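You operate a simulated robot arm through the tools that you are given. There is no shell and no other tool.

You run a simulated robot arm. Do the job below in one go: nothing can be reset, and whatever is moved stays where it is left.

JOB
Pull the loose eyelet on the tester till it gives, then redo the hole by air.
Fine: clamp for the pull, open it after; same hole; air on only with the slide home, then off.

It is judged by the outcome, as a careful person would: the job done as asked, and still so three seconds after it is handed in. It fails if anything else is knocked over, pushed out of place, dropped, spilled or broken.

ROBOT AND FRAMES
A 6-joint arm with a two-finger parallel gripper, fixed in place. Base frame: the origin is at the foot of the arm, x ahead of it, y to its left, z up; the work surface is at about z = 820. Lengths are in mm, angles in degrees, forces in N, time in s.
With the tool pointing down near the work surface it reaches from about 360 to 820 mm from the base axis. Its first joint turns from -166.0 to 166.0 degrees. Payload 3.91 kg.
The TCP is the grasp point between the finger pads, 30 mm short of the fingertips. In the tool frame z runs along the fingers and y along their closing line. The gripper opens to 110 mm. The fingers are 20 mm wide and 10 mm thick; the gripper's body (48 by 112 mm) begins 55 mm behind the TCP.
Orientation is that of the tool frame in the base frame, as [roll, pitch, yaw] about the fixed x, y, z axes, in that order (R = Rz(yaw) Ry(pitch) Rx(roll)). With the fingers straight down and closing along the base's y, the tool's x points along the base's -x, its y along +y and its z along -z.

CONTROLS
- The arm moves only by the tool arm_command. Its argument "plan" is a list that holds one entry, the list of rows, each a list of 7 numbers: the shift along the tool's x, y, z in m, then the turn, a rotation vector about the tool's x, y, z in degrees, then the gripper command, from -1 (fully open) to 1 (shut), values between in proportion. In form: [[[dx, dy, dz, wx, wy, wz, fingers], ...]]. A call has 1 to 20 rows; each row is the pose to reach, as a shift and turn from the pose commanded when the call began, along the tool's axes at that moment. Rows are played at 5 a second. More than 50 mm and 8.6 degrees between two rows, or a gripper value outside its range, and nothing of the call is played. Where a pose cannot be reached the arm comes as near as it can. A force on the tool above 90 N (or 10 N above the force at the start of the call, whichever is more), or a blocked arm, ends the call early, and 0.2 s more pass. Each finger travels about 45 mm/s and halts on what it meets, pressing with about 29 N; the grip force reading is that of the motor and also rises with nothing between the fingers. The clock runs only during rows and for 0.2 s after the last one: add rows that repeat a pose to give the fingers time. The reply holds the time, the measured pose of the TCP, the force on the tool along the base axes, the opening and the grip force, in the units named above and with some noise, with the torque about the TCP (base axes, N m) and any sound that the robot's microphone picked up.
- Cameras (640 x 400 px; columns grow to the right, rows downward): "scene" is fixed at [398.8, -500.8, 1624.5]; the picture's right is [0.89, -0.45, 0.00], its down [-0.41, -0.80, -0.44] and it looks along [0.20, 0.39, -0.90] (base axes); focal length 265 px, centre (320, 200). "wrist" rides on the gripper at [77, 7, -114] in the tool frame; the picture's right is [-0.09, 1.00, 0.00], its down [-0.80, -0.07, -0.59] and it looks along [-0.59, -0.05, 0.80] (tool axes); focal length 270 px, centre (320, 200). There is no depth. A picture from a camera that has moved, and an enlarged one, comes with that camera's place and axes in the base frame and with its lens.
- snapshot(camera): a new picture of that camera. It takes no simulated time.
- lift_body(by): slides the trunk up (or, below 0, down) by that many mm; the arm rides with it, the base frame stays. It gives what a move gives, with no picture.
- close_up(camera, box): a new picture of the part [left, top, right, bottom] of that camera's present view, enlarged. It takes no simulated time.
- job_done(): hands the job in; it is judged then, once.

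Places have to be worked out from the pictures, the camera data and where the tool is seen. Open the gripper and draw the arm clear of the work before you hand the job in, unless the task says otherwise.

The tools are called after ">>>" by a JSON object that holds its "fn" and its "kwargs". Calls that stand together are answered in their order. arm_command: Moves the arm, as the interface text tells. Its arguments: {"type":"object","properties":{"plan":{"type":"array"}},"required":["plan"]} The other tools are called the same way: lift_body (by) slides the trunk up or down; snapshot (camera) takes a picture; close_up (camera, box) takes an enlarged picture of a part of a camera's view; job_done () hands the job in.

At the start:

```text
time: 0.0
tcp_pos: [423.7, -124.3, 1277.9]
tcp_rot: [-180.0, 0.1, -180.0]
ft_force: [-0.3, -0.3, -0.5]
ft_torque: [0.01, 0.02, 0.02]
width: 110.0
gripper_force: 0.0
trunk travel left (down, up): [-575.0, 35.0]
```

scene: 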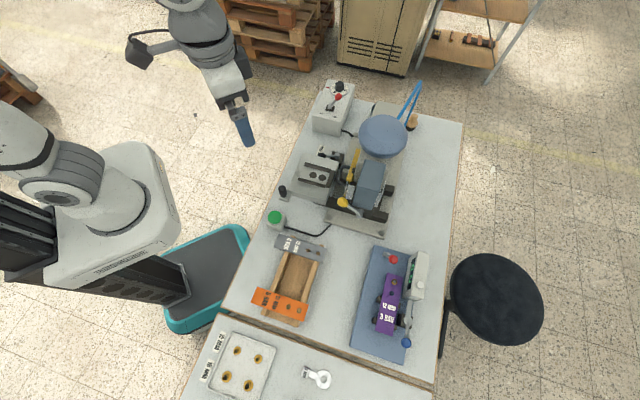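
wrist: 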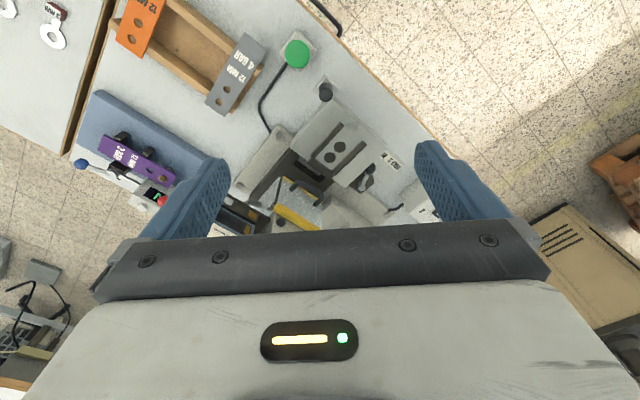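

The scene shows a bench with a press, a tester with blue base, a tray of tools, and a plate with holes plus a loose eyelet. I take enlarged pictures to identify the parts.

>>> {"fn": "close_up", "kwargs": {"camera": "scene", "box": [180, 310, 380, 400]}}

>>> {"fn": "close_up", "kwargs": {"camera": "scene", "box": [340, 235, 450, 365]}}

>>> {"fn": "close_up", "kwargs": {"camera": "scene", "box": [240, 190, 350, 330]}}

>>> {"fn": "close_up", "kwargs": {"camera": "scene", "box": [260, 70, 440, 240]}}

>>> {"fn": "close_up", "kwargs": {"camera": "wrist", "box": [0, 0, 240, 200]}}

>>> {"fn": "close_up", "kwargs": {"camera": "wrist", "box": [200, 20, 440, 240]}}

```text
3.20 times, centred on (280, 355) of scene
camera zoom: at [398.8, -500.8, 1624.5], right [0.89, -0.45, 0.0], down [-0.41, -0.8, -0.44], along [0.2, 0.39, -0.9], focal length 848 px, centre (448, -296)
```

zoom: 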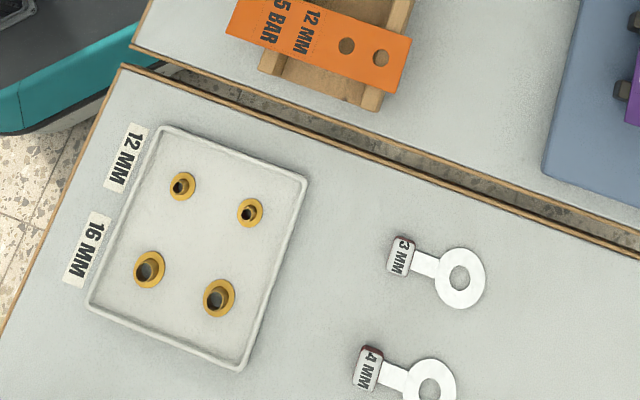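

```text
3.08 times, centred on (395, 300) of scene
camera zoom: at [398.8, -500.8, 1624.5], right [0.89, -0.45, 0.0], down [-0.41, -0.8, -0.44], along [0.2, 0.39, -0.9], focal length 815 px, centre (89, -108)
```

zoom: 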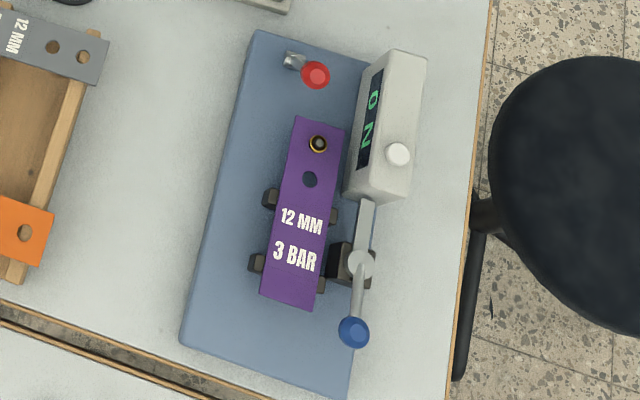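

```text
2.86 times, centred on (295, 260) of scene
camera zoom: at [398.8, -500.8, 1624.5], right [0.89, -0.45, 0.0], down [-0.41, -0.8, -0.44], along [0.2, 0.39, -0.9], focal length 757 px, centre (391, 29)
```

zoom: 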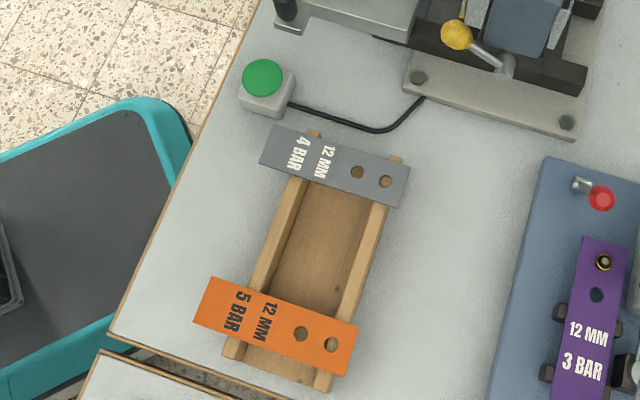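

```text
2.35 times, centred on (350, 155) of scene
camera zoom: at [398.8, -500.8, 1624.5], right [0.89, -0.45, 0.0], down [-0.41, -0.8, -0.44], along [0.2, 0.39, -0.9], focal length 623 px, centre (249, 306)
```

zoom: 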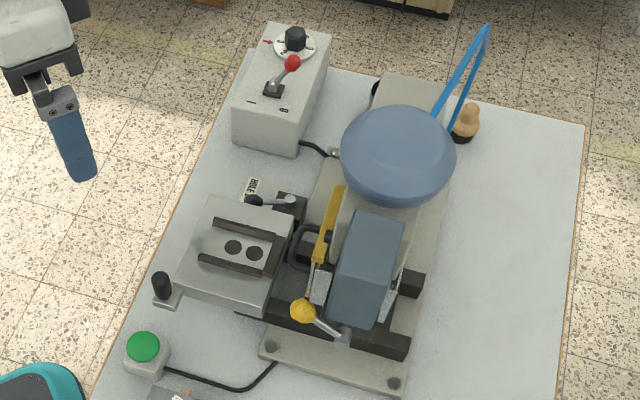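

```text
2.00 times, centred on (120, 100) of wrist
camera zoom: at [347.2, -117.5, 1391.9], right [0.09, 1.0, 0.0], down [0.8, -0.07, 0.59], along [0.59, -0.05, -0.8], focal length 541 px, centre (720, 400)
```

zoom: 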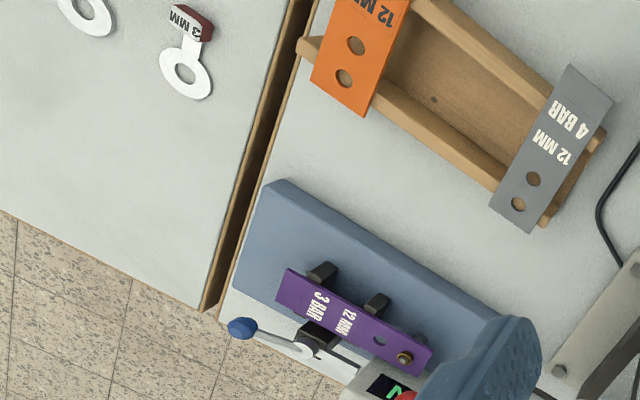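

```text
1.82 times, centred on (320, 130) of wrist
camera zoom: at [347.2, -117.5, 1391.9], right [0.09, 1.0, 0.0], down [0.8, -0.07, 0.59], along [0.59, -0.05, -0.8], focal length 491 px, centre (320, 327)
```

zoom: 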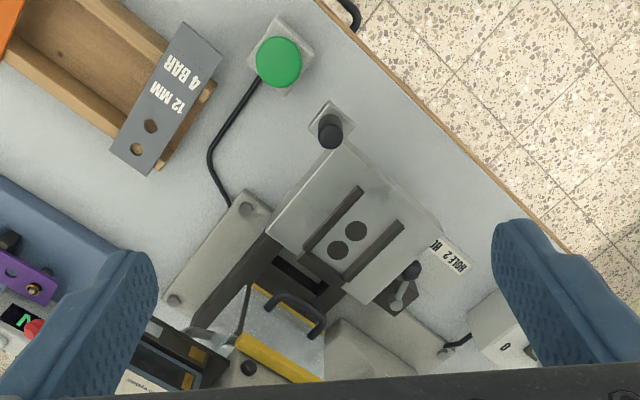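

The purple strip (12 mm, 3 bar) sits on the tester with the eyelet in its end hole; the press at the far end has a slide, guard and control box. I zoom in further on the details.

>>> {"fn": "close_up", "kwargs": {"camera": "scene", "box": [305, 75, 365, 140]}}

>>> {"fn": "close_up", "kwargs": {"camera": "scene", "box": [275, 140, 355, 220]}}

>>> {"fn": "close_up", "kwargs": {"camera": "scene", "box": [325, 140, 405, 240]}}

>>> {"fn": "close_up", "kwargs": {"camera": "scene", "box": [370, 240, 440, 300]}}

>>> {"fn": "close_up", "kwargs": {"camera": "scene", "box": [360, 290, 430, 360]}}

>>> {"fn": "close_up", "kwargs": {"camera": "scene", "box": [360, 75, 440, 160]}}

>>> {"fn": "close_up", "kwargs": {"camera": "wrist", "box": [70, 110, 200, 210]}}

>>> {"fn": "close_up", "kwargs": {"camera": "wrist", "box": [310, 100, 450, 230]}}

>>> {"fn": "close_up", "kwargs": {"camera": "wrist", "box": [210, 140, 340, 240]}}

```text
6.15 times, centred on (335, 108) of scene
camera zoom: at [398.8, -500.8, 1624.5], right [0.89, -0.45, 0.0], down [-0.41, -0.8, -0.44], along [0.2, 0.39, -0.9], focal length 1630 px, centre (228, 769)
```

zoom: 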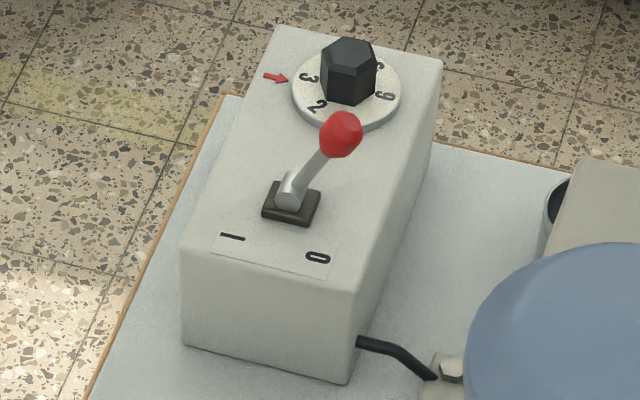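

```text
5.00 times, centred on (315, 180) of scene
camera zoom: at [398.8, -500.8, 1624.5], right [0.89, -0.45, 0.0], down [-0.41, -0.8, -0.44], along [0.2, 0.39, -0.9], focal length 1324 px, centre (345, 300)
```

zoom: 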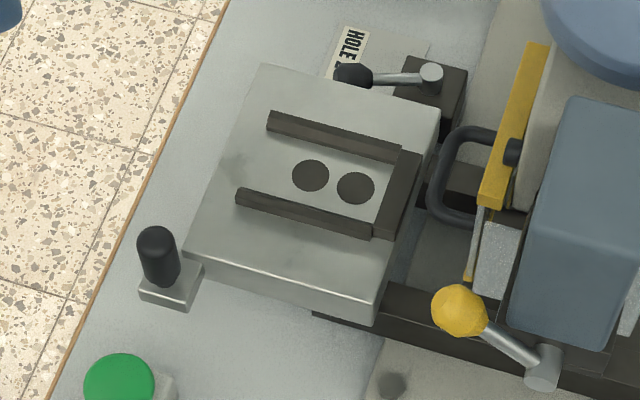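

```text
4.00 times, centred on (365, 190) of scene
camera zoom: at [398.8, -500.8, 1624.5], right [0.89, -0.45, 0.0], down [-0.41, -0.8, -0.44], along [0.2, 0.39, -0.9], focal length 1060 px, centre (140, 240)
```

zoom: 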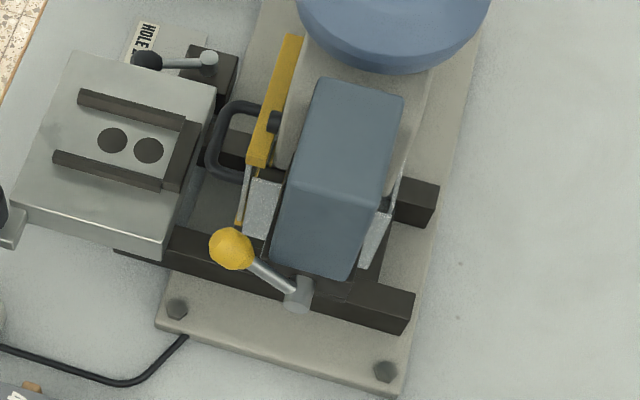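

```text
6.67 times, centred on (405, 270) of scene
camera zoom: at [398.8, -500.8, 1624.5], right [0.89, -0.45, 0.0], down [-0.41, -0.8, -0.44], along [0.2, 0.39, -0.9], focal length 1766 px, centre (-247, -267)
```

zoom: 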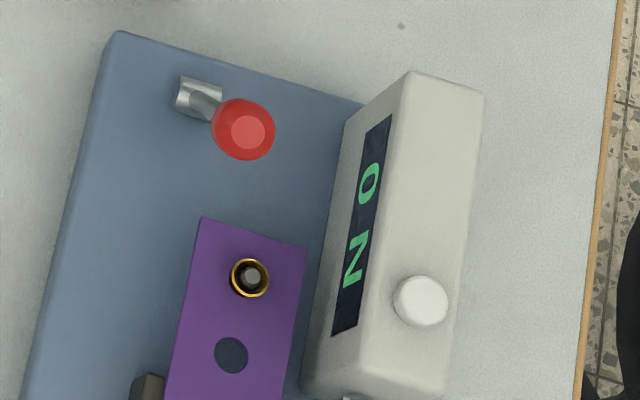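

```text
5.71 times, centred on (395, 325) of scene
camera zoom: at [398.8, -500.8, 1624.5], right [0.89, -0.45, 0.0], down [-0.41, -0.8, -0.44], along [0.2, 0.39, -0.9], focal length 1514 px, centre (-109, -514)
```

zoom: 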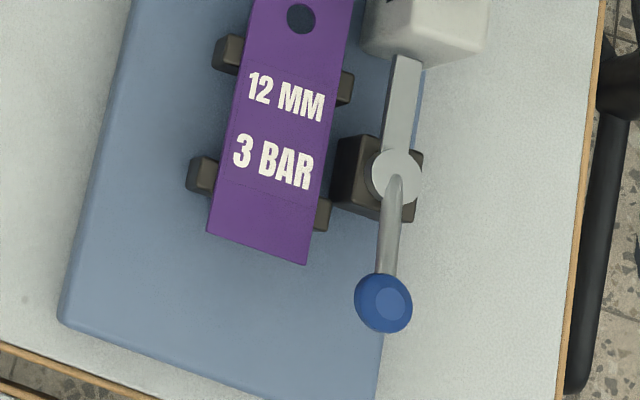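

```text
4.71 times, centred on (400, 118) of scene
camera zoom: at [398.8, -500.8, 1624.5], right [0.89, -0.45, 0.0], down [-0.41, -0.8, -0.44], along [0.2, 0.39, -0.9], focal length 1247 px, centre (-56, 588)
```

zoom: 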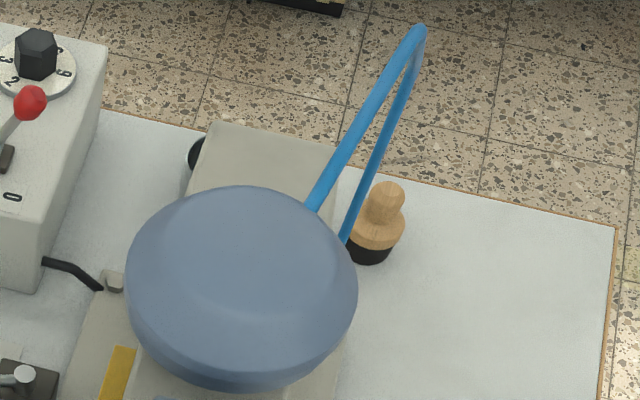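

```text
4.00 times, centred on (135, 160) of wrist
camera zoom: at [347.2, -117.5, 1391.9], right [0.09, 1.0, 0.0], down [0.8, -0.07, 0.59], along [0.59, -0.05, -0.8], focal length 1081 px, centre (1060, 360)
```

zoom: 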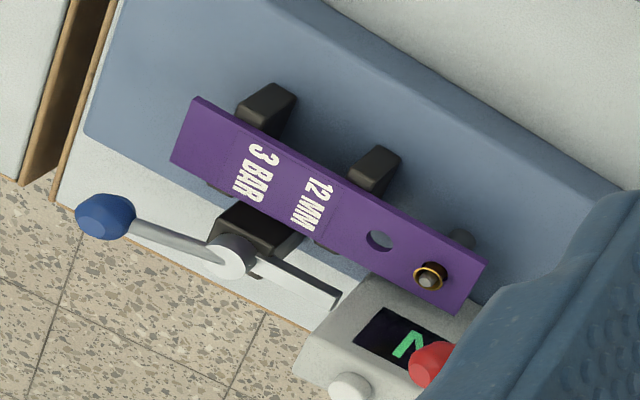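

```text
3.08 times, centred on (380, 165) of wrist
camera zoom: at [347.2, -117.5, 1391.9], right [0.09, 1.0, 0.0], down [0.8, -0.07, 0.59], along [0.59, -0.05, -0.8], focal length 832 px, centre (135, 308)
```

zoom: 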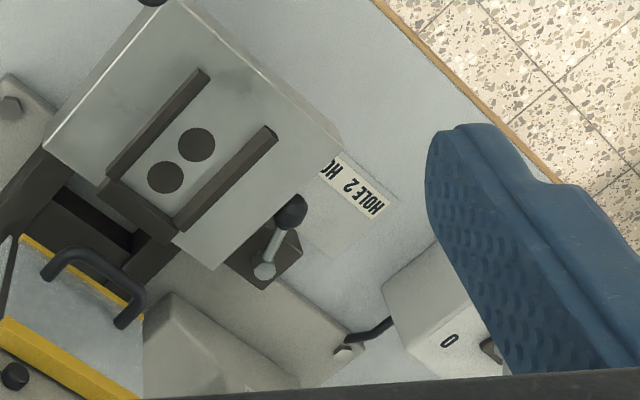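

```text
4.00 times, centred on (275, 190) of wrist
camera zoom: at [347.2, -117.5, 1391.9], right [0.09, 1.0, 0.0], down [0.8, -0.07, 0.59], along [0.59, -0.05, -0.8], focal length 1081 px, centre (500, 240)
```

zoom: 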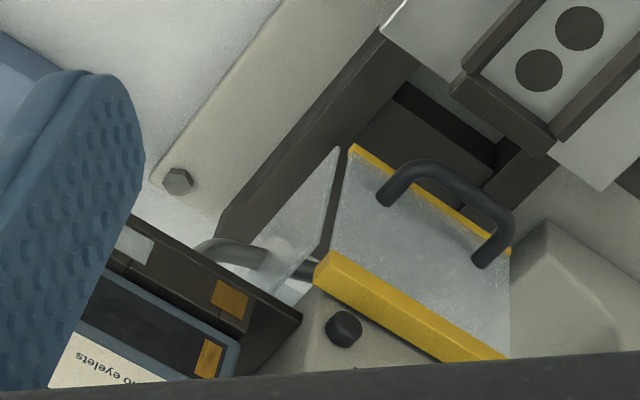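

The dial seems to read 3 and the press has a guard, slide, stop lever and labels I can't read yet. I swing the wrist camera (high above everything) so it looks along +y at the press from the tester side.

>>> {"fn": "arm_command", "kwargs": {"plan": [[[-0.007, -0.025, 0, 0, 0, -8.2, -1], [-0.014, -0.05, 0, 0, 0, -16.4, -1], [-0.021, -0.075, 0, 0, 0, -24.6, -1], [-0.028, -0.1, 0, 0, 0, -32.8, -1], [-0.035, -0.125, 0, 0, 0, -41, -1], [-0.042, -0.15, 0, 0, 0, -49.2, -1], [-0.049, -0.175, 0, 0, 0, -57.4, -1], [-0.056, -0.2, 0, 0, 0, -65.6, -1], [-0.063, -0.225, 0, 0, 0, -73.8, -1], [-0.07, -0.25, 0, 0, 0, -82, -1], [-0.077, -0.276, 0, 0, 0, -90, -1], [-0.077, -0.276, 0, 0, 0, -90, -1]]]}}

>>> {"fn": "snapshot", "kwargs": {"camera": "wrist"}}

```text
time: 2.6
tcp_pos: [500.8, -399.4, 1278.4]
tcp_rot: [180.0, 0.1, -89.9]
ft_force: [0.2, -0.2, 0.6]
ft_torque: [0.02, 0.02, 0.01]
width: 109.8
gripper_force: 0.1
trunk travel left (down, up): [-575.0, 35.0]
```

```text
taken
camera wrist: at [494.7, -476.6, 1392.7], right [-1.0, 0.09, 0.0], down [0.07, 0.8, 0.59], along [0.05, 0.59, -0.8], focal length 270 px, centre (320, 200)
```

wrist: 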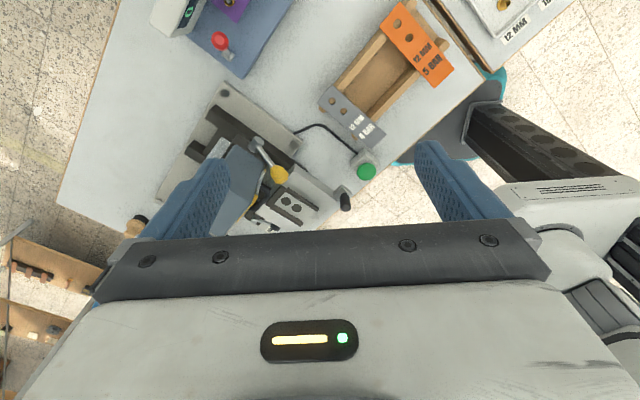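

The picture is upside down with the press in the lower-left half. I zoom in on the press and other parts from this view.

>>> {"fn": "close_up", "kwargs": {"camera": "wrist", "box": [150, 80, 310, 240]}}

>>> {"fn": "close_up", "kwargs": {"camera": "wrist", "box": [240, 160, 360, 240]}}

>>> {"fn": "close_up", "kwargs": {"camera": "wrist", "box": [140, 0, 300, 90]}}

>>> {"fn": "close_up", "kwargs": {"camera": "wrist", "box": [440, 0, 580, 60]}}

```text
2.50 times, centred on (230, 160) of wrist
camera zoom: at [494.7, -476.6, 1392.7], right [-1.0, 0.09, 0.0], down [0.07, 0.8, 0.59], along [0.05, 0.59, -0.8], focal length 676 px, centre (545, 300)
```

zoom: 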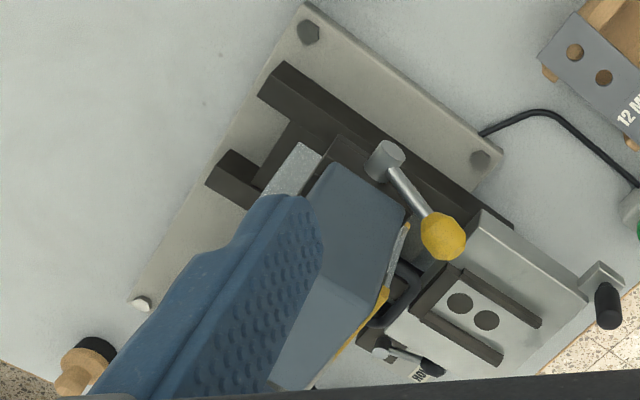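

```text
5.00 times, centred on (300, 200) of wrist
camera zoom: at [494.7, -476.6, 1392.7], right [-1.0, 0.09, 0.0], down [0.07, 0.8, 0.59], along [0.05, 0.59, -0.8], focal length 1351 px, centre (420, 200)
```

zoom: 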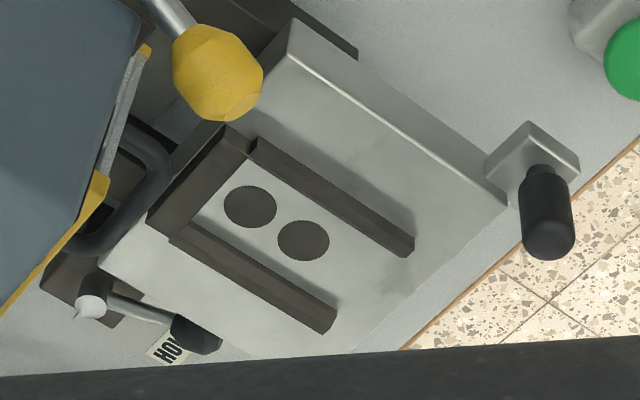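

```text
4.00 times, centred on (220, 45) of wrist
camera zoom: at [494.7, -476.6, 1392.7], right [-1.0, 0.09, 0.0], down [0.07, 0.8, 0.59], along [0.05, 0.59, -0.8], focal length 1081 px, centre (720, 820)
```

zoom: 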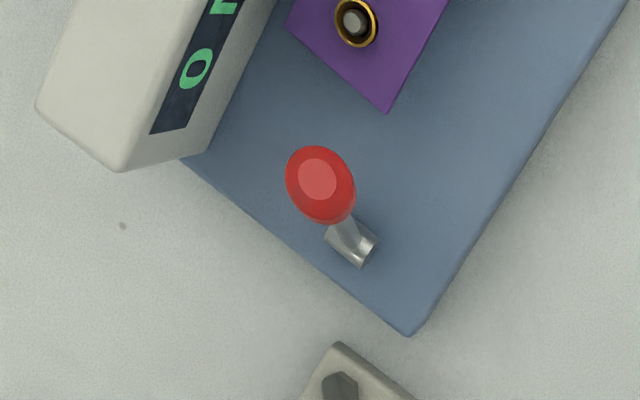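

```text
4.57 times, centred on (510, 30) of wrist
camera zoom: at [494.7, -476.6, 1392.7], right [-1.0, 0.09, 0.0], down [0.07, 0.8, 0.59], along [0.05, 0.59, -0.8], focal length 1236 px, centre (-549, 977)
```

zoom: 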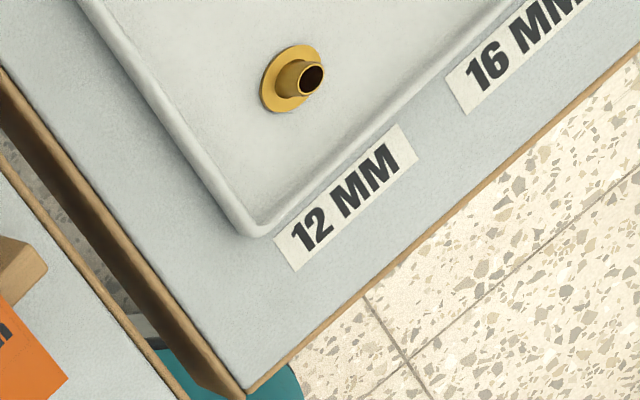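

The slide is drawn out with a two-hole nest, and I still need the press labels. I tilt the wrist so the camera looks at the press from the -y side.

>>> {"fn": "arm_command", "kwargs": {"plan": [[[0.015, -0.02, 0.01, 0, -7, 0, -1], [0.03, -0.04, 0.02, 0, -14, 0, -1], [0.045, -0.06, 0.03, 0, -21, 0, -1], [0.06, -0.08, 0.04, 0, -28, 0, -1], [0.075, -0.1, 0.05, 0, -35, 0, -1], [0.09, -0.12, 0.06, 0, -42, 0, -1], [0.09, -0.12, 0.06, 0, -42, 0, -1]]]}}

>>> {"fn": "snapshot", "kwargs": {"camera": "wrist"}}

>>> {"fn": "snapshot", "kwargs": {"camera": "scene"}}

```text
time: 4.2
tcp_pos: [545.9, -412.9, 1182.5]
tcp_rot: [-179.7, 40.4, -90.0]
ft_force: [-0.1, -0.3, -0.1]
ft_torque: [-0.03, 0.0, -0.01]
width: 110.1
gripper_force: 0.1
out of reach, approached as far as the arm can: row 3, 4, 5, 6, 7
trunk travel left (down, up): [-575.0, 35.0]
```

```text
taken
camera wrist: at [540.1, -547.1, 1221.0], right [-1.0, 0.07, 0.05], down [0.07, 0.23, 0.97], along [0.06, 0.97, -0.23], focal length 270 px, centre (320, 200)
```

wrist: 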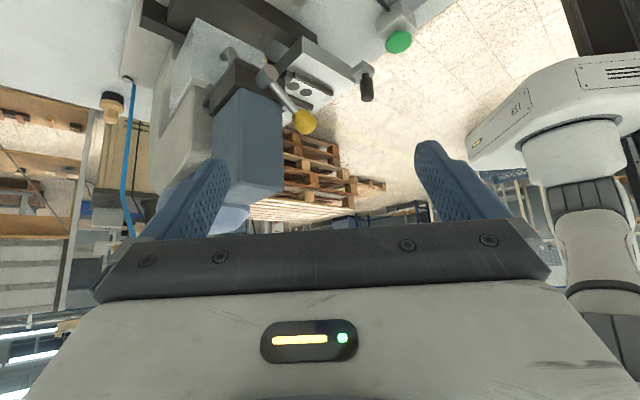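

```text
taken
```

scene: 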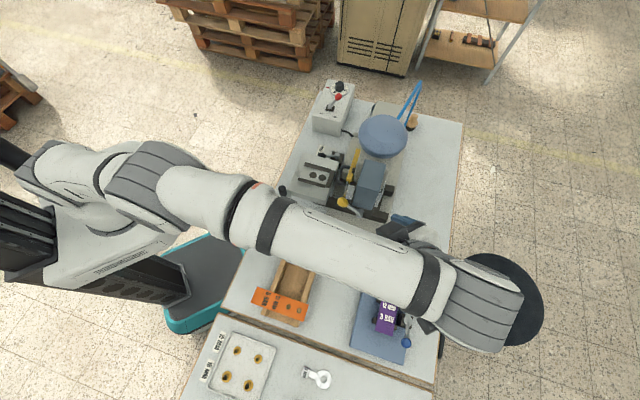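

I now see the press from the side (upside down). I enlarge it to understand the guard, lever and feeder.

>>> {"fn": "close_up", "kwargs": {"camera": "wrist", "box": [120, 0, 240, 120]}}

>>> {"fn": "close_up", "kwargs": {"camera": "wrist", "box": [200, 0, 400, 140]}}

>>> {"fn": "close_up", "kwargs": {"camera": "wrist", "box": [90, 60, 330, 240]}}

```text
3.33 times, centred on (180, 60) of wrist
camera zoom: at [540.1, -547.1, 1221.0], right [-1.0, 0.07, 0.05], down [0.07, 0.23, 0.97], along [0.06, 0.97, -0.23], focal length 901 px, centre (787, 667)
```

zoom: 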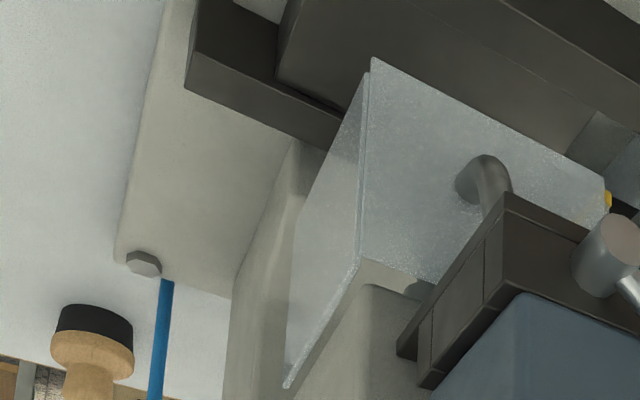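

```text
2.86 times, centred on (300, 70) of wrist
camera zoom: at [540.1, -547.1, 1221.0], right [-1.0, 0.07, 0.05], down [0.07, 0.23, 0.97], along [0.06, 0.97, -0.23], focal length 772 px, centre (377, 571)
```

zoom: 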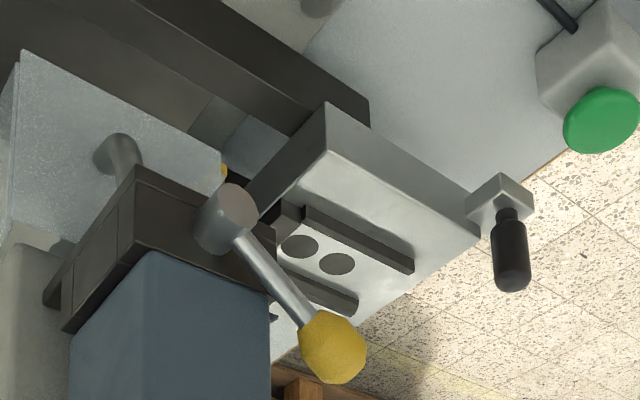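

```text
2.22 times, centred on (210, 150) of wrist
camera zoom: at [540.1, -547.1, 1221.0], right [-1.0, 0.07, 0.05], down [0.07, 0.23, 0.97], along [0.06, 0.97, -0.23], focal length 601 px, centre (564, 311)
```

zoom: 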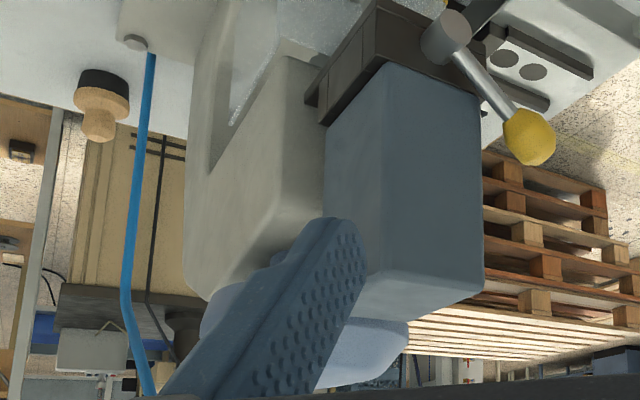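

The side view shows a clear guard, the air cylinder, and a yellow-knob lever on the head. I untilt and back off to view the press from the -x (operator) side next.

>>> {"fn": "arm_command", "kwargs": {"plan": [[[-0.01, 0.02, -0.012, 0, 7, 0, -1], [-0.02, 0.04, -0.024, 0, 14, 0, -1], [-0.03, 0.06, -0.036, 0, 21, 0, -1], [-0.04, 0.08, -0.048, 0, 28, 0, -1], [-0.05, 0.1, -0.06, 0, 35, 0, -1], [-0.06, 0.12, -0.073, 0, 42, 0, -1], [-0.06, 0.12, -0.073, 0, 42, 0, -1]]]}}

```text
time: 5.8
tcp_pos: [428.3, -421.0, 1278.3]
tcp_rot: [179.9, -0.1, -90.1]
ft_force: [-0.3, -0.3, -0.1]
ft_torque: [0.0, -0.01, 0.0]
width: 109.9
gripper_force: 0.0
trunk travel left (down, up): [-575.0, 35.0]
```

Level again at (428,-421,1278). I now turn back to yaw 180 and then tilt so the camera looks along +x at the press front.

>>> {"fn": "arm_command", "kwargs": {"plan": [[[-0.017, 0, 0, 0, 0, 8.2, -1], [-0.034, 0, 0, 0, 0, 16.4, -1], [-0.051, 0, 0, 0, 0, 24.6, -1], [-0.068, 0, 0, 0, 0, 32.8, -1], [-0.085, 0, 0, 0, 0, 41, -1], [-0.102, 0, 0, 0, 0, 49.2, -1], [-0.119, 0, 0, 0, 0, 57.4, -1], [-0.136, 0, 0, 0, 0, 65.6, -1], [-0.153, 0, 0, 0, 0, 73.8, -1], [-0.17, 0, 0, 0, 0, 82, -1], [-0.187, 0, 0, 0, 0, 90, -1], [-0.187, 0, 0, 0, 0, 90, -1]]]}}

>>> {"fn": "arm_command", "kwargs": {"plan": [[[0, 0, 0.01, 0, -7, 0, -1], [0, 0, 0.02, 0, -14, 0, -1], [0, 0, 0.03, 0, -21, 0, -1], [0, 0, 0.04, 0, -28, 0, -1], [0, 0, 0.05, 0, -35, 0, -1], [0, 0, 0.06, 0, -42, 0, -1], [0, 0, 0.06, 0, -42, 0, -1]]]}}

>>> {"fn": "snapshot", "kwargs": {"camera": "wrist"}}

```text
time: 8.4
tcp_pos: [427.9, -233.2, 1279.6]
tcp_rot: [180.0, 0.0, 179.8]
ft_force: [0.1, -0.4, -0.2]
ft_torque: [0.01, 0.0, -0.01]
width: 110.1
gripper_force: 0.1
trunk travel left (down, up): [-575.0, 35.0]
```

```text
time: 10.0
tcp_pos: [426.9, -232.6, 1219.3]
tcp_rot: [-179.9, 42.0, 180.0]
ft_force: [-0.1, 0.2, -0.1]
ft_torque: [-0.01, 0.02, 0.01]
width: 110.0
gripper_force: 0.1
trunk travel left (down, up): [-575.0, 35.0]
```

```text
taken
camera wrist: at [294.9, -225.7, 1252.6], right [0.07, 1.0, 0.06], down [0.2, -0.07, 0.98], along [0.98, -0.05, -0.2], focal length 270 px, centre (320, 200)
```

wrist: 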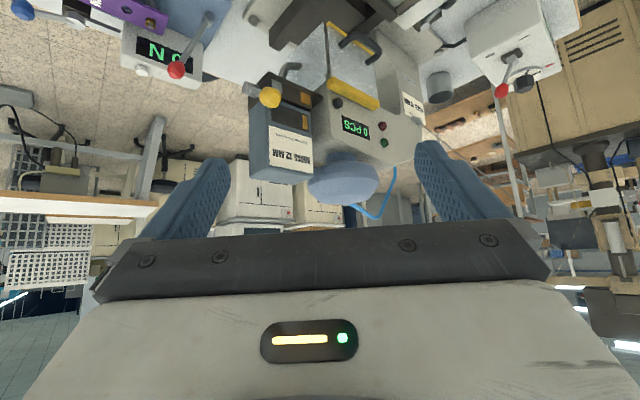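

Now labels are in view: a magazine on the head, a counter panel, and a label on the side. I enlarge these.

>>> {"fn": "close_up", "kwargs": {"camera": "wrist", "box": [240, 60, 330, 190]}}

>>> {"fn": "close_up", "kwargs": {"camera": "wrist", "box": [310, 70, 440, 180]}}

>>> {"fn": "close_up", "kwargs": {"camera": "wrist", "box": [240, 0, 400, 110]}}

>>> {"fn": "close_up", "kwargs": {"camera": "wrist", "box": [420, 0, 580, 110]}}

>>> {"fn": "close_up", "kwargs": {"camera": "wrist", "box": [0, 0, 240, 110]}}

```text
3.08 times, centred on (285, 125) of wrist
camera zoom: at [294.9, -225.7, 1252.6], right [0.07, 1.0, 0.06], down [0.2, -0.07, 0.98], along [0.98, -0.05, -0.2], focal length 832 px, centre (428, 431)
```

zoom: 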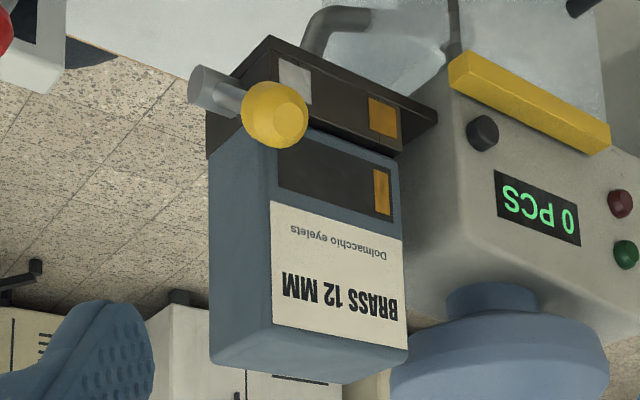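

```text
3.64 times, centred on (375, 125) of wrist
camera zoom: at [294.9, -225.7, 1252.6], right [0.07, 1.0, 0.06], down [0.2, -0.07, 0.98], along [0.98, -0.05, -0.2], focal length 983 px, centre (120, 473)
```

zoom: 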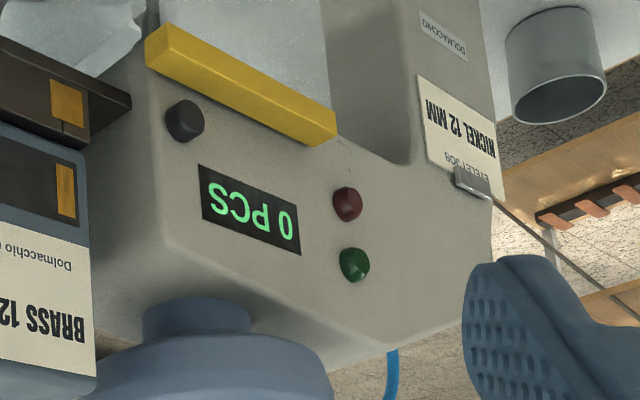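

```text
3.64 times, centred on (320, 55) of wrist
camera zoom: at [294.9, -225.7, 1252.6], right [0.07, 1.0, 0.06], down [0.2, -0.07, 0.98], along [0.98, -0.05, -0.2], focal length 983 px, centre (320, 727)
```

zoom: 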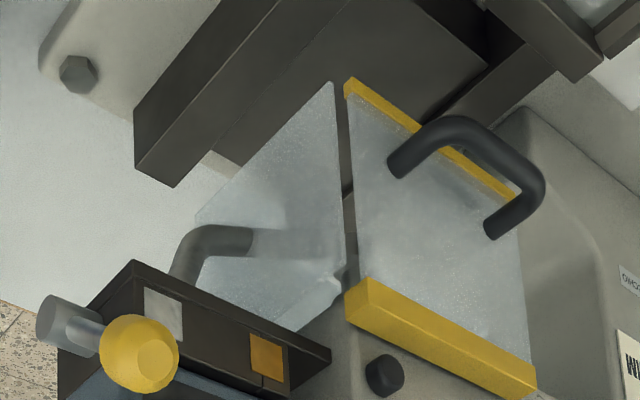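

```text
3.64 times, centred on (500, 55) of wrist
camera zoom: at [294.9, -225.7, 1252.6], right [0.07, 1.0, 0.06], down [0.2, -0.07, 0.98], along [0.98, -0.05, -0.2], focal length 983 px, centre (-334, 727)
```

zoom: 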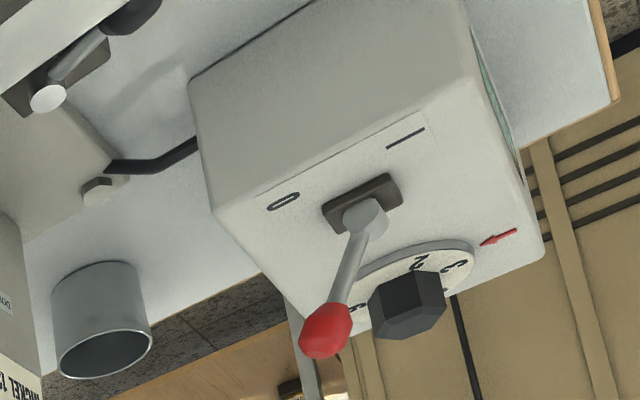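

```text
2.67 times, centred on (120, 55) of wrist
camera zoom: at [294.9, -225.7, 1252.6], right [0.07, 1.0, 0.06], down [0.2, -0.07, 0.98], along [0.98, -0.05, -0.2], focal length 721 px, centre (853, 587)
```

zoom: 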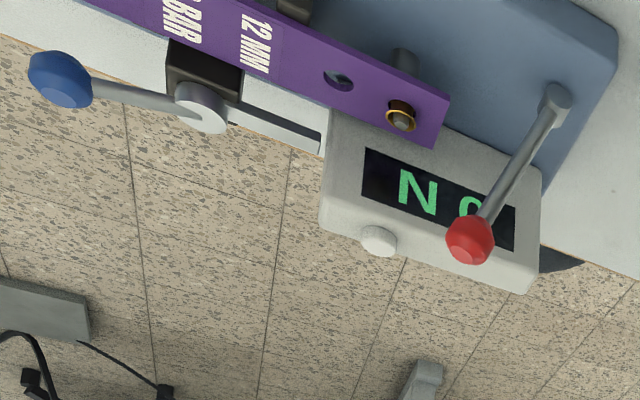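

The head carries a "BRASS 12 MM" magazine, a 0 PCS counter with lamps, and a job card "NICKEL 12 MM" on the +y side. I level the wrist, then go round to view from the +y side.

>>> {"fn": "arm_command", "kwargs": {"plan": [[[-0.007, 0, -0.007, 0, 7, 0, -1], [-0.014, 0, -0.014, 0, 14, 0, -1], [-0.021, 0, -0.021, 0, 21, 0, -1], [-0.028, 0, -0.028, 0, 28, 0, -1], [-0.035, 0, -0.035, 0, 35, 0, -1], [-0.04, 0, -0.044, 0, 42, 0, -1], [-0.04, 0, -0.044, 0, 42, 0, -1]]]}}

>>> {"fn": "arm_command", "kwargs": {"plan": [[[-0.008, 0.027, 0, 0, 0, 8.2, -1], [-0.016, 0.054, 0, 0, 0, 16.4, -1], [-0.024, 0.081, 0, 0, 0, 24.6, -1], [-0.032, 0.108, 0, 0, 0, 32.8, -1], [-0.04, 0.135, 0, 0, 0, 41, -1], [-0.048, 0.162, 0, 0, 0, 49.2, -1], [-0.056, 0.189, 0, 0, 0, 57.4, -1], [-0.064, 0.216, 0, 0, 0, 65.6, -1], [-0.072, 0.243, 0, 0, 0, 73.8, -1], [-0.08, 0.27, 0, 0, 0, 82, -1], [-0.09, 0.293, 0, 0, 0, 90, -1], [-0.09, 0.293, 0, 0, 0, 90, -1]]]}}

>>> {"fn": "snapshot", "kwargs": {"camera": "wrist"}}

```text
time: 11.6
tcp_pos: [429.0, -232.2, 1278.3]
tcp_rot: [179.9, -0.1, 180.0]
ft_force: [-0.3, -1.2, -0.1]
ft_torque: [-0.03, 0.01, 0.01]
width: 110.0
gripper_force: 0.1
trunk travel left (down, up): [-575.0, 35.0]
```

```text
time: 14.2
tcp_pos: [517.3, 61.7, 1277.8]
tcp_rot: [179.9, 0.0, 89.9]
ft_force: [-0.7, 0.8, 0.5]
ft_torque: [-0.03, -0.01, 0.0]
width: 110.1
gripper_force: 0.0
trunk travel left (down, up): [-575.0, 35.0]
```

```text
taken
camera wrist: at [526.3, 138.0, 1393.1], right [1.0, -0.09, 0.0], down [-0.07, -0.8, 0.59], along [-0.05, -0.59, -0.8], focal length 270 px, centre (320, 200)
```

wrist: 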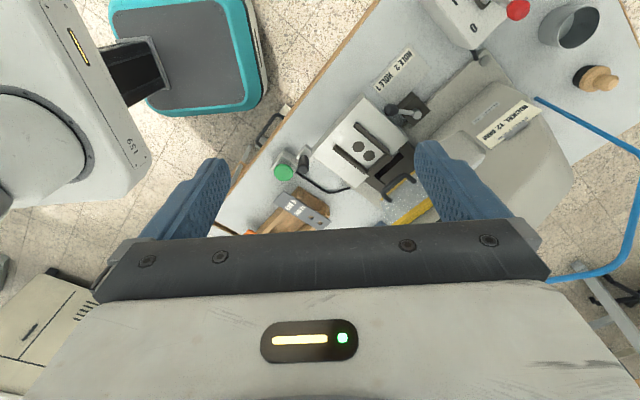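

I can now see the hole-selector label and the job card side. I enlarge these areas.

>>> {"fn": "close_up", "kwargs": {"camera": "wrist", "box": [360, 40, 460, 130]}}

>>> {"fn": "close_up", "kwargs": {"camera": "wrist", "box": [430, 60, 600, 170]}}

>>> {"fn": "close_up", "kwargs": {"camera": "wrist", "box": [270, 80, 440, 220]}}

>>> {"fn": "close_up", "kwargs": {"camera": "wrist", "box": [420, 0, 640, 110]}}

>>> {"fn": "close_up", "kwargs": {"camera": "wrist", "box": [240, 170, 350, 240]}}

```text
4.44 times, centred on (410, 85) of wrist
camera zoom: at [526.3, 138.0, 1393.1], right [1.0, -0.09, 0.0], down [-0.07, -0.8, 0.59], along [-0.05, -0.59, -0.8], focal length 1201 px, centre (-80, 711)
```

zoom: 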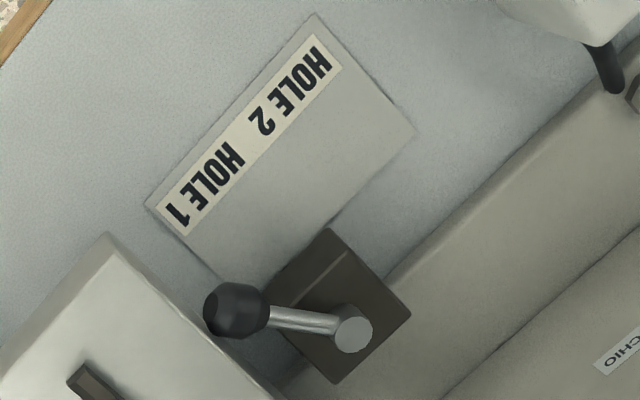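

```text
3.64 times, centred on (515, 115) of wrist
camera zoom: at [526.3, 138.0, 1393.1], right [1.0, -0.09, 0.0], down [-0.07, -0.8, 0.59], along [-0.05, -0.59, -0.8], focal length 983 px, centre (-389, 509)
```

zoom: 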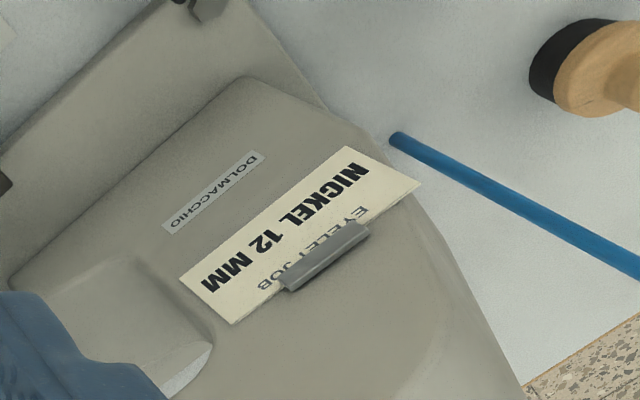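

```text
2.86 times, centred on (355, 150) of wrist
camera zoom: at [526.3, 138.0, 1393.1], right [1.0, -0.09, 0.0], down [-0.07, -0.8, 0.59], along [-0.05, -0.59, -0.8], focal length 772 px, centre (220, 343)
```

zoom: 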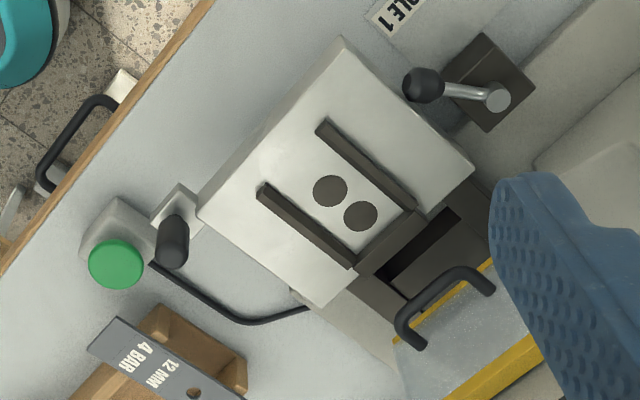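

```text
2.91 times, centred on (530, 55) of wrist
camera zoom: at [526.3, 138.0, 1393.1], right [1.0, -0.09, 0.0], down [-0.07, -0.8, 0.59], along [-0.05, -0.59, -0.8], focal length 786 px, centre (-291, 622)
```

zoom: 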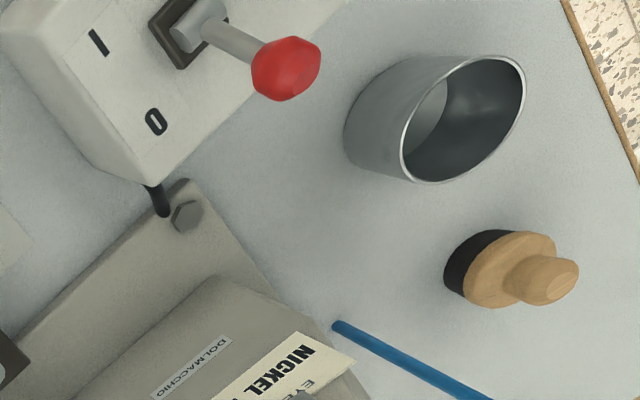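

```text
5.71 times, centred on (295, 205) of wrist
camera zoom: at [526.3, 138.0, 1393.1], right [1.0, -0.09, 0.0], down [-0.07, -0.8, 0.59], along [-0.05, -0.59, -0.8], focal length 1544 px, centre (463, 171)
```

zoom: 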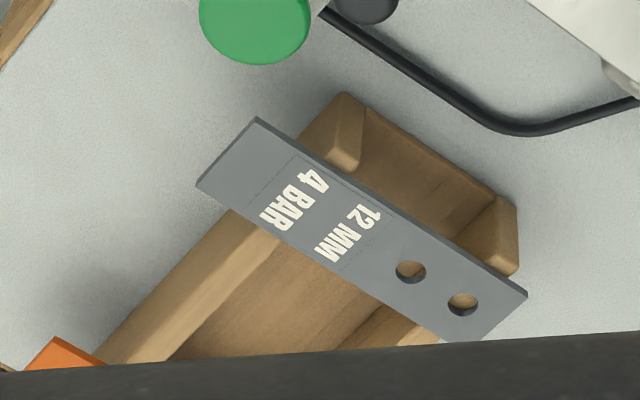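

The selector lever sits on the HOLE 1 side, and there's a handle on the table edge. I zoom on the handle and the tester/press from here before changing viewpoint.

>>> {"fn": "close_up", "kwargs": {"camera": "wrist", "box": [240, 90, 320, 150]}}

>>> {"fn": "close_up", "kwargs": {"camera": "wrist", "box": [320, 90, 420, 160]}}

>>> {"fn": "close_up", "kwargs": {"camera": "wrist", "box": [360, 150, 440, 230]}}

```text
6.67 times, centred on (280, 120) of wrist
camera zoom: at [526.3, 138.0, 1393.1], right [1.0, -0.09, 0.0], down [-0.07, -0.8, 0.59], along [-0.05, -0.59, -0.8], focal length 1802 px, centre (587, 733)
```

zoom: 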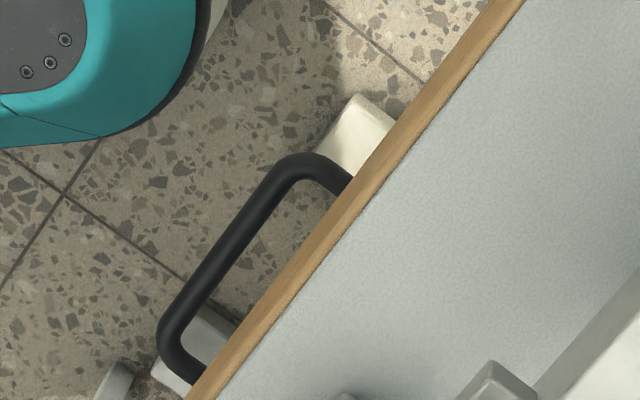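

```text
5.71 times, centred on (370, 125) of wrist
camera zoom: at [526.3, 138.0, 1393.1], right [1.0, -0.09, 0.0], down [-0.07, -0.8, 0.59], along [-0.05, -0.59, -0.8], focal length 1544 px, centre (34, 629)
```

zoom: 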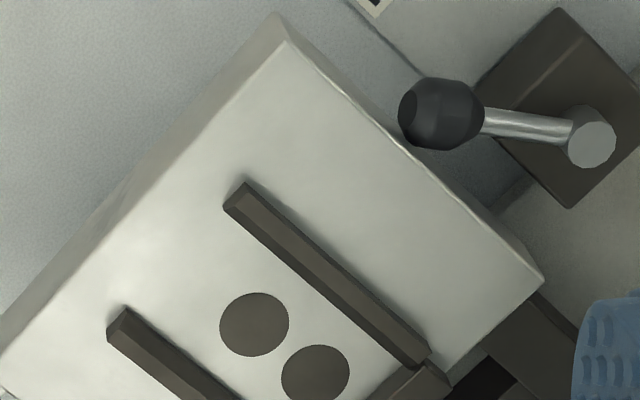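

```text
5.00 times, centred on (400, 190) of wrist
camera zoom: at [526.3, 138.0, 1393.1], right [1.0, -0.09, 0.0], down [-0.07, -0.8, 0.59], along [-0.05, -0.59, -0.8], focal length 1351 px, centre (-80, 250)
```

zoom: 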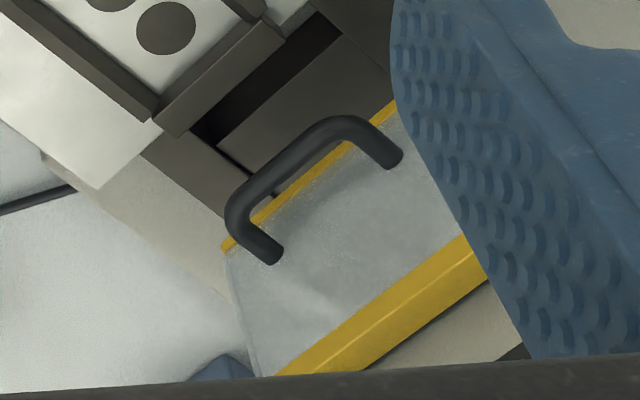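

The guard bottom (~z 920) clears the slide (~z 904), and the slide axis runs along (0.71,-0.71). I rotate the camera to look along that axis and lower the trunk for a closer front view.

>>> {"fn": "arm_command", "kwargs": {"plan": [[[0, -0.017, 0, 0, 0, -7.5, -1], [0, -0.034, 0, 0, 0, -15, -1], [0, -0.051, 0, 0, 0, -22.5, -1], [0, -0.068, 0, 0, 0, -30, -1], [0, -0.085, 0, 0, 0, -37.5, -1], [0, -0.1, 0, 0, 0, -45, -1], [0, -0.1, 0, 0, 0, -45, -1]]]}}

>>> {"fn": "lift_body", "kwargs": {"by": -120}}

>>> {"fn": "snapshot", "kwargs": {"camera": "wrist"}}

```text
time: 15.8
tcp_pos: [419.3, 61.3, 1278.2]
tcp_rot: [-180.0, 0.0, 135.1]
ft_force: [0.0, 0.9, -0.2]
ft_torque: [0.0, 0.03, 0.03]
width: 110.0
gripper_force: 0.1
trunk travel left (down, up): [-575.0, 35.0]
```

```text
time: 17.3
tcp_pos: [419.0, 60.3, 1158.0]
tcp_rot: [180.0, 0.1, 135.0]
ft_force: [0.1, -0.4, -0.2]
ft_torque: [-0.01, 0.01, -0.01]
width: 110.2
gripper_force: 0.1
trunk travel left (down, up): [-455.0, 155.0]
```

```text
taken
camera wrist: at [369.9, 120.0, 1273.4], right [0.77, 0.64, 0.0], down [0.52, -0.62, 0.59], along [0.38, -0.46, -0.8], focal length 270 px, centre (320, 200)
```

wrist: 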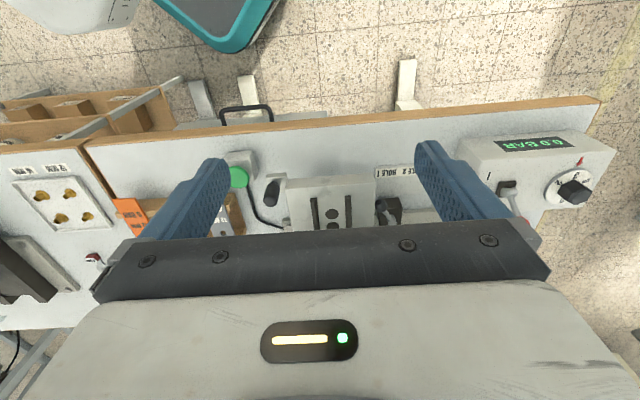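

The control box has a pressure display reading 0.0 BAR. I tilt the wrist to look under/through the guard from the front.

>>> {"fn": "arm_command", "kwargs": {"plan": [[[0, 0, 0, 0, -7, 0, -1], [0, 0, 0, 0, -14, 0, -1], [0, 0, 0, 0, -21, 0, -1], [0, 0, 0, 0, -28, 0, -1], [0, 0, 0, 0, -35, 0, -1], [0, 0, 0, 0, -42, 0, -1], [0, 0, 0, 0, -49, 0, -1], [0, 0, 0, 0, -49, 0, -1]]]}}

>>> {"fn": "snapshot", "kwargs": {"camera": "wrist"}}

```text
time: 19.1
tcp_pos: [419.1, 61.1, 1159.6]
tcp_rot: [-180.0, 49.1, 135.0]
ft_force: [0.0, 0.1, 0.4]
ft_torque: [0.0, 0.02, 0.01]
width: 109.9
gripper_force: 0.1
trunk travel left (down, up): [-455.0, 155.0]
```

```text
taken
camera wrist: at [327.4, 162.4, 1175.8], right [0.74, 0.66, 0.07], down [0.0, -0.1, 0.99], along [0.67, -0.74, -0.08], focal length 270 px, centre (320, 200)
```

wrist: 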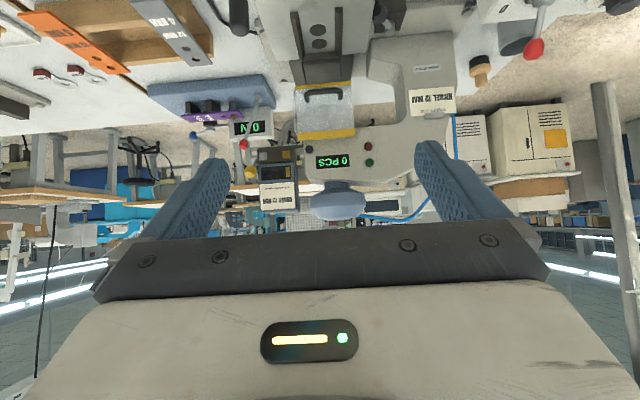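

This is a straight-on front view of the press. I enlarge the throat, magazine and selector.

>>> {"fn": "close_up", "kwargs": {"camera": "wrist", "box": [240, 60, 380, 220]}}

>>> {"fn": "close_up", "kwargs": {"camera": "wrist", "box": [280, 40, 370, 140]}}

>>> {"fn": "close_up", "kwargs": {"camera": "wrist", "box": [230, 0, 430, 80]}}

>>> {"fn": "close_up", "kwargs": {"camera": "wrist", "box": [140, 70, 280, 160]}}

>>> {"fn": "close_up", "kwargs": {"camera": "wrist", "box": [245, 135, 305, 215]}}

```text
2.50 times, centred on (310, 140) of wrist
camera zoom: at [327.4, 162.4, 1175.8], right [0.74, 0.66, 0.07], down [0.0, -0.1, 0.99], along [0.67, -0.74, -0.08], focal length 676 px, centre (345, 350)
```

zoom: 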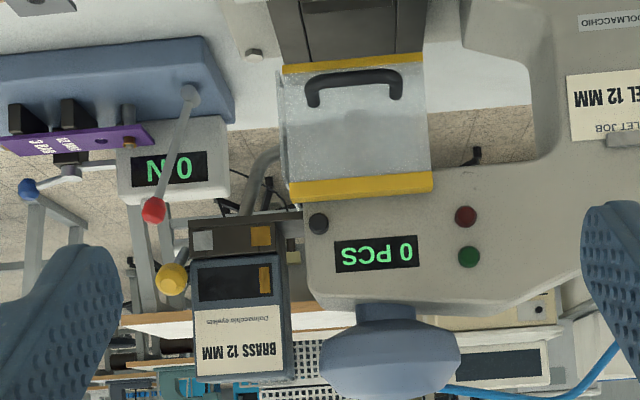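

```text
4.00 times, centred on (325, 90) of wrist
camera zoom: at [327.4, 162.4, 1175.8], right [0.74, 0.66, 0.07], down [0.0, -0.1, 0.99], along [0.67, -0.74, -0.08], focal length 1081 px, centre (300, 640)
```

zoom: 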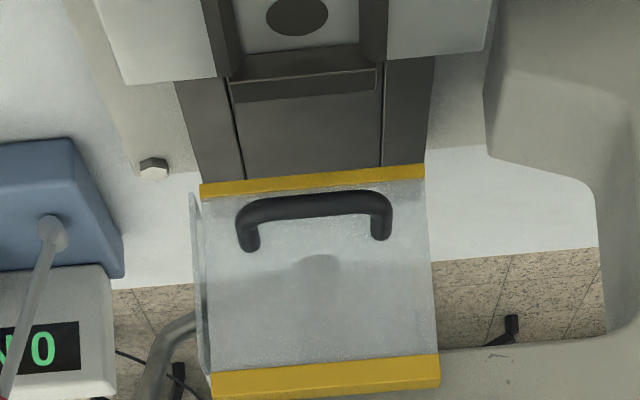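

```text
3.20 times, centred on (330, 40) of wrist
camera zoom: at [327.4, 162.4, 1175.8], right [0.74, 0.66, 0.07], down [0.0, -0.1, 0.99], along [0.67, -0.74, -0.08], focal length 865 px, centre (288, 712)
```

zoom: 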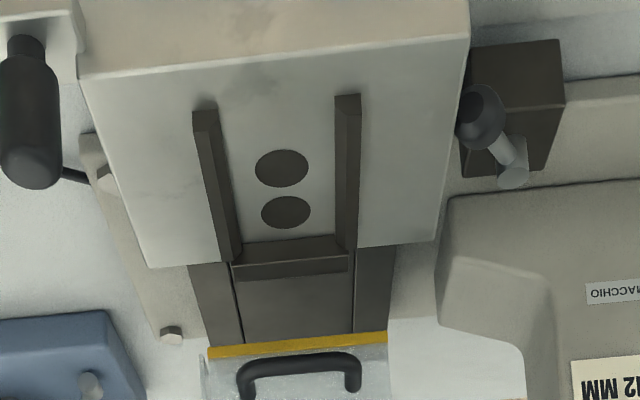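

```text
4.44 times, centred on (210, 115) of wrist
camera zoom: at [327.4, 162.4, 1175.8], right [0.74, 0.66, 0.07], down [0.0, -0.1, 0.99], along [0.67, -0.74, -0.08], focal length 1201 px, centre (809, 578)
```

zoom: 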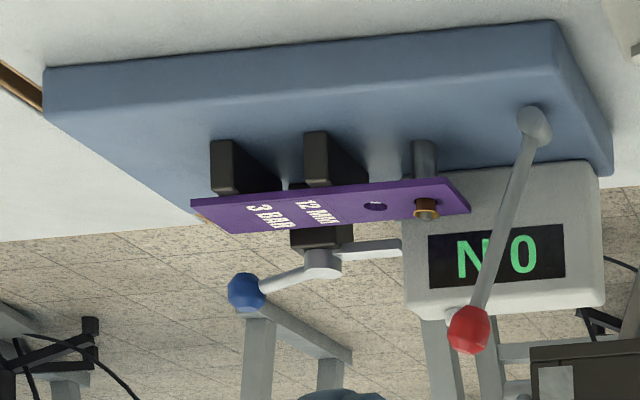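

```text
5.00 times, centred on (275, 175) of wrist
camera zoom: at [327.4, 162.4, 1175.8], right [0.74, 0.66, 0.07], down [0.0, -0.1, 0.99], along [0.67, -0.74, -0.08], focal length 1351 px, centre (545, 325)
```

zoom: 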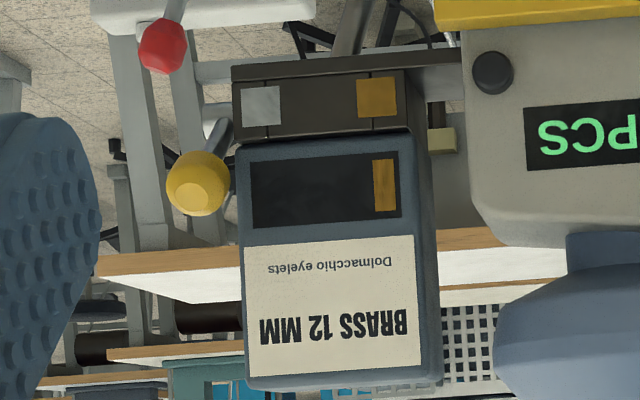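

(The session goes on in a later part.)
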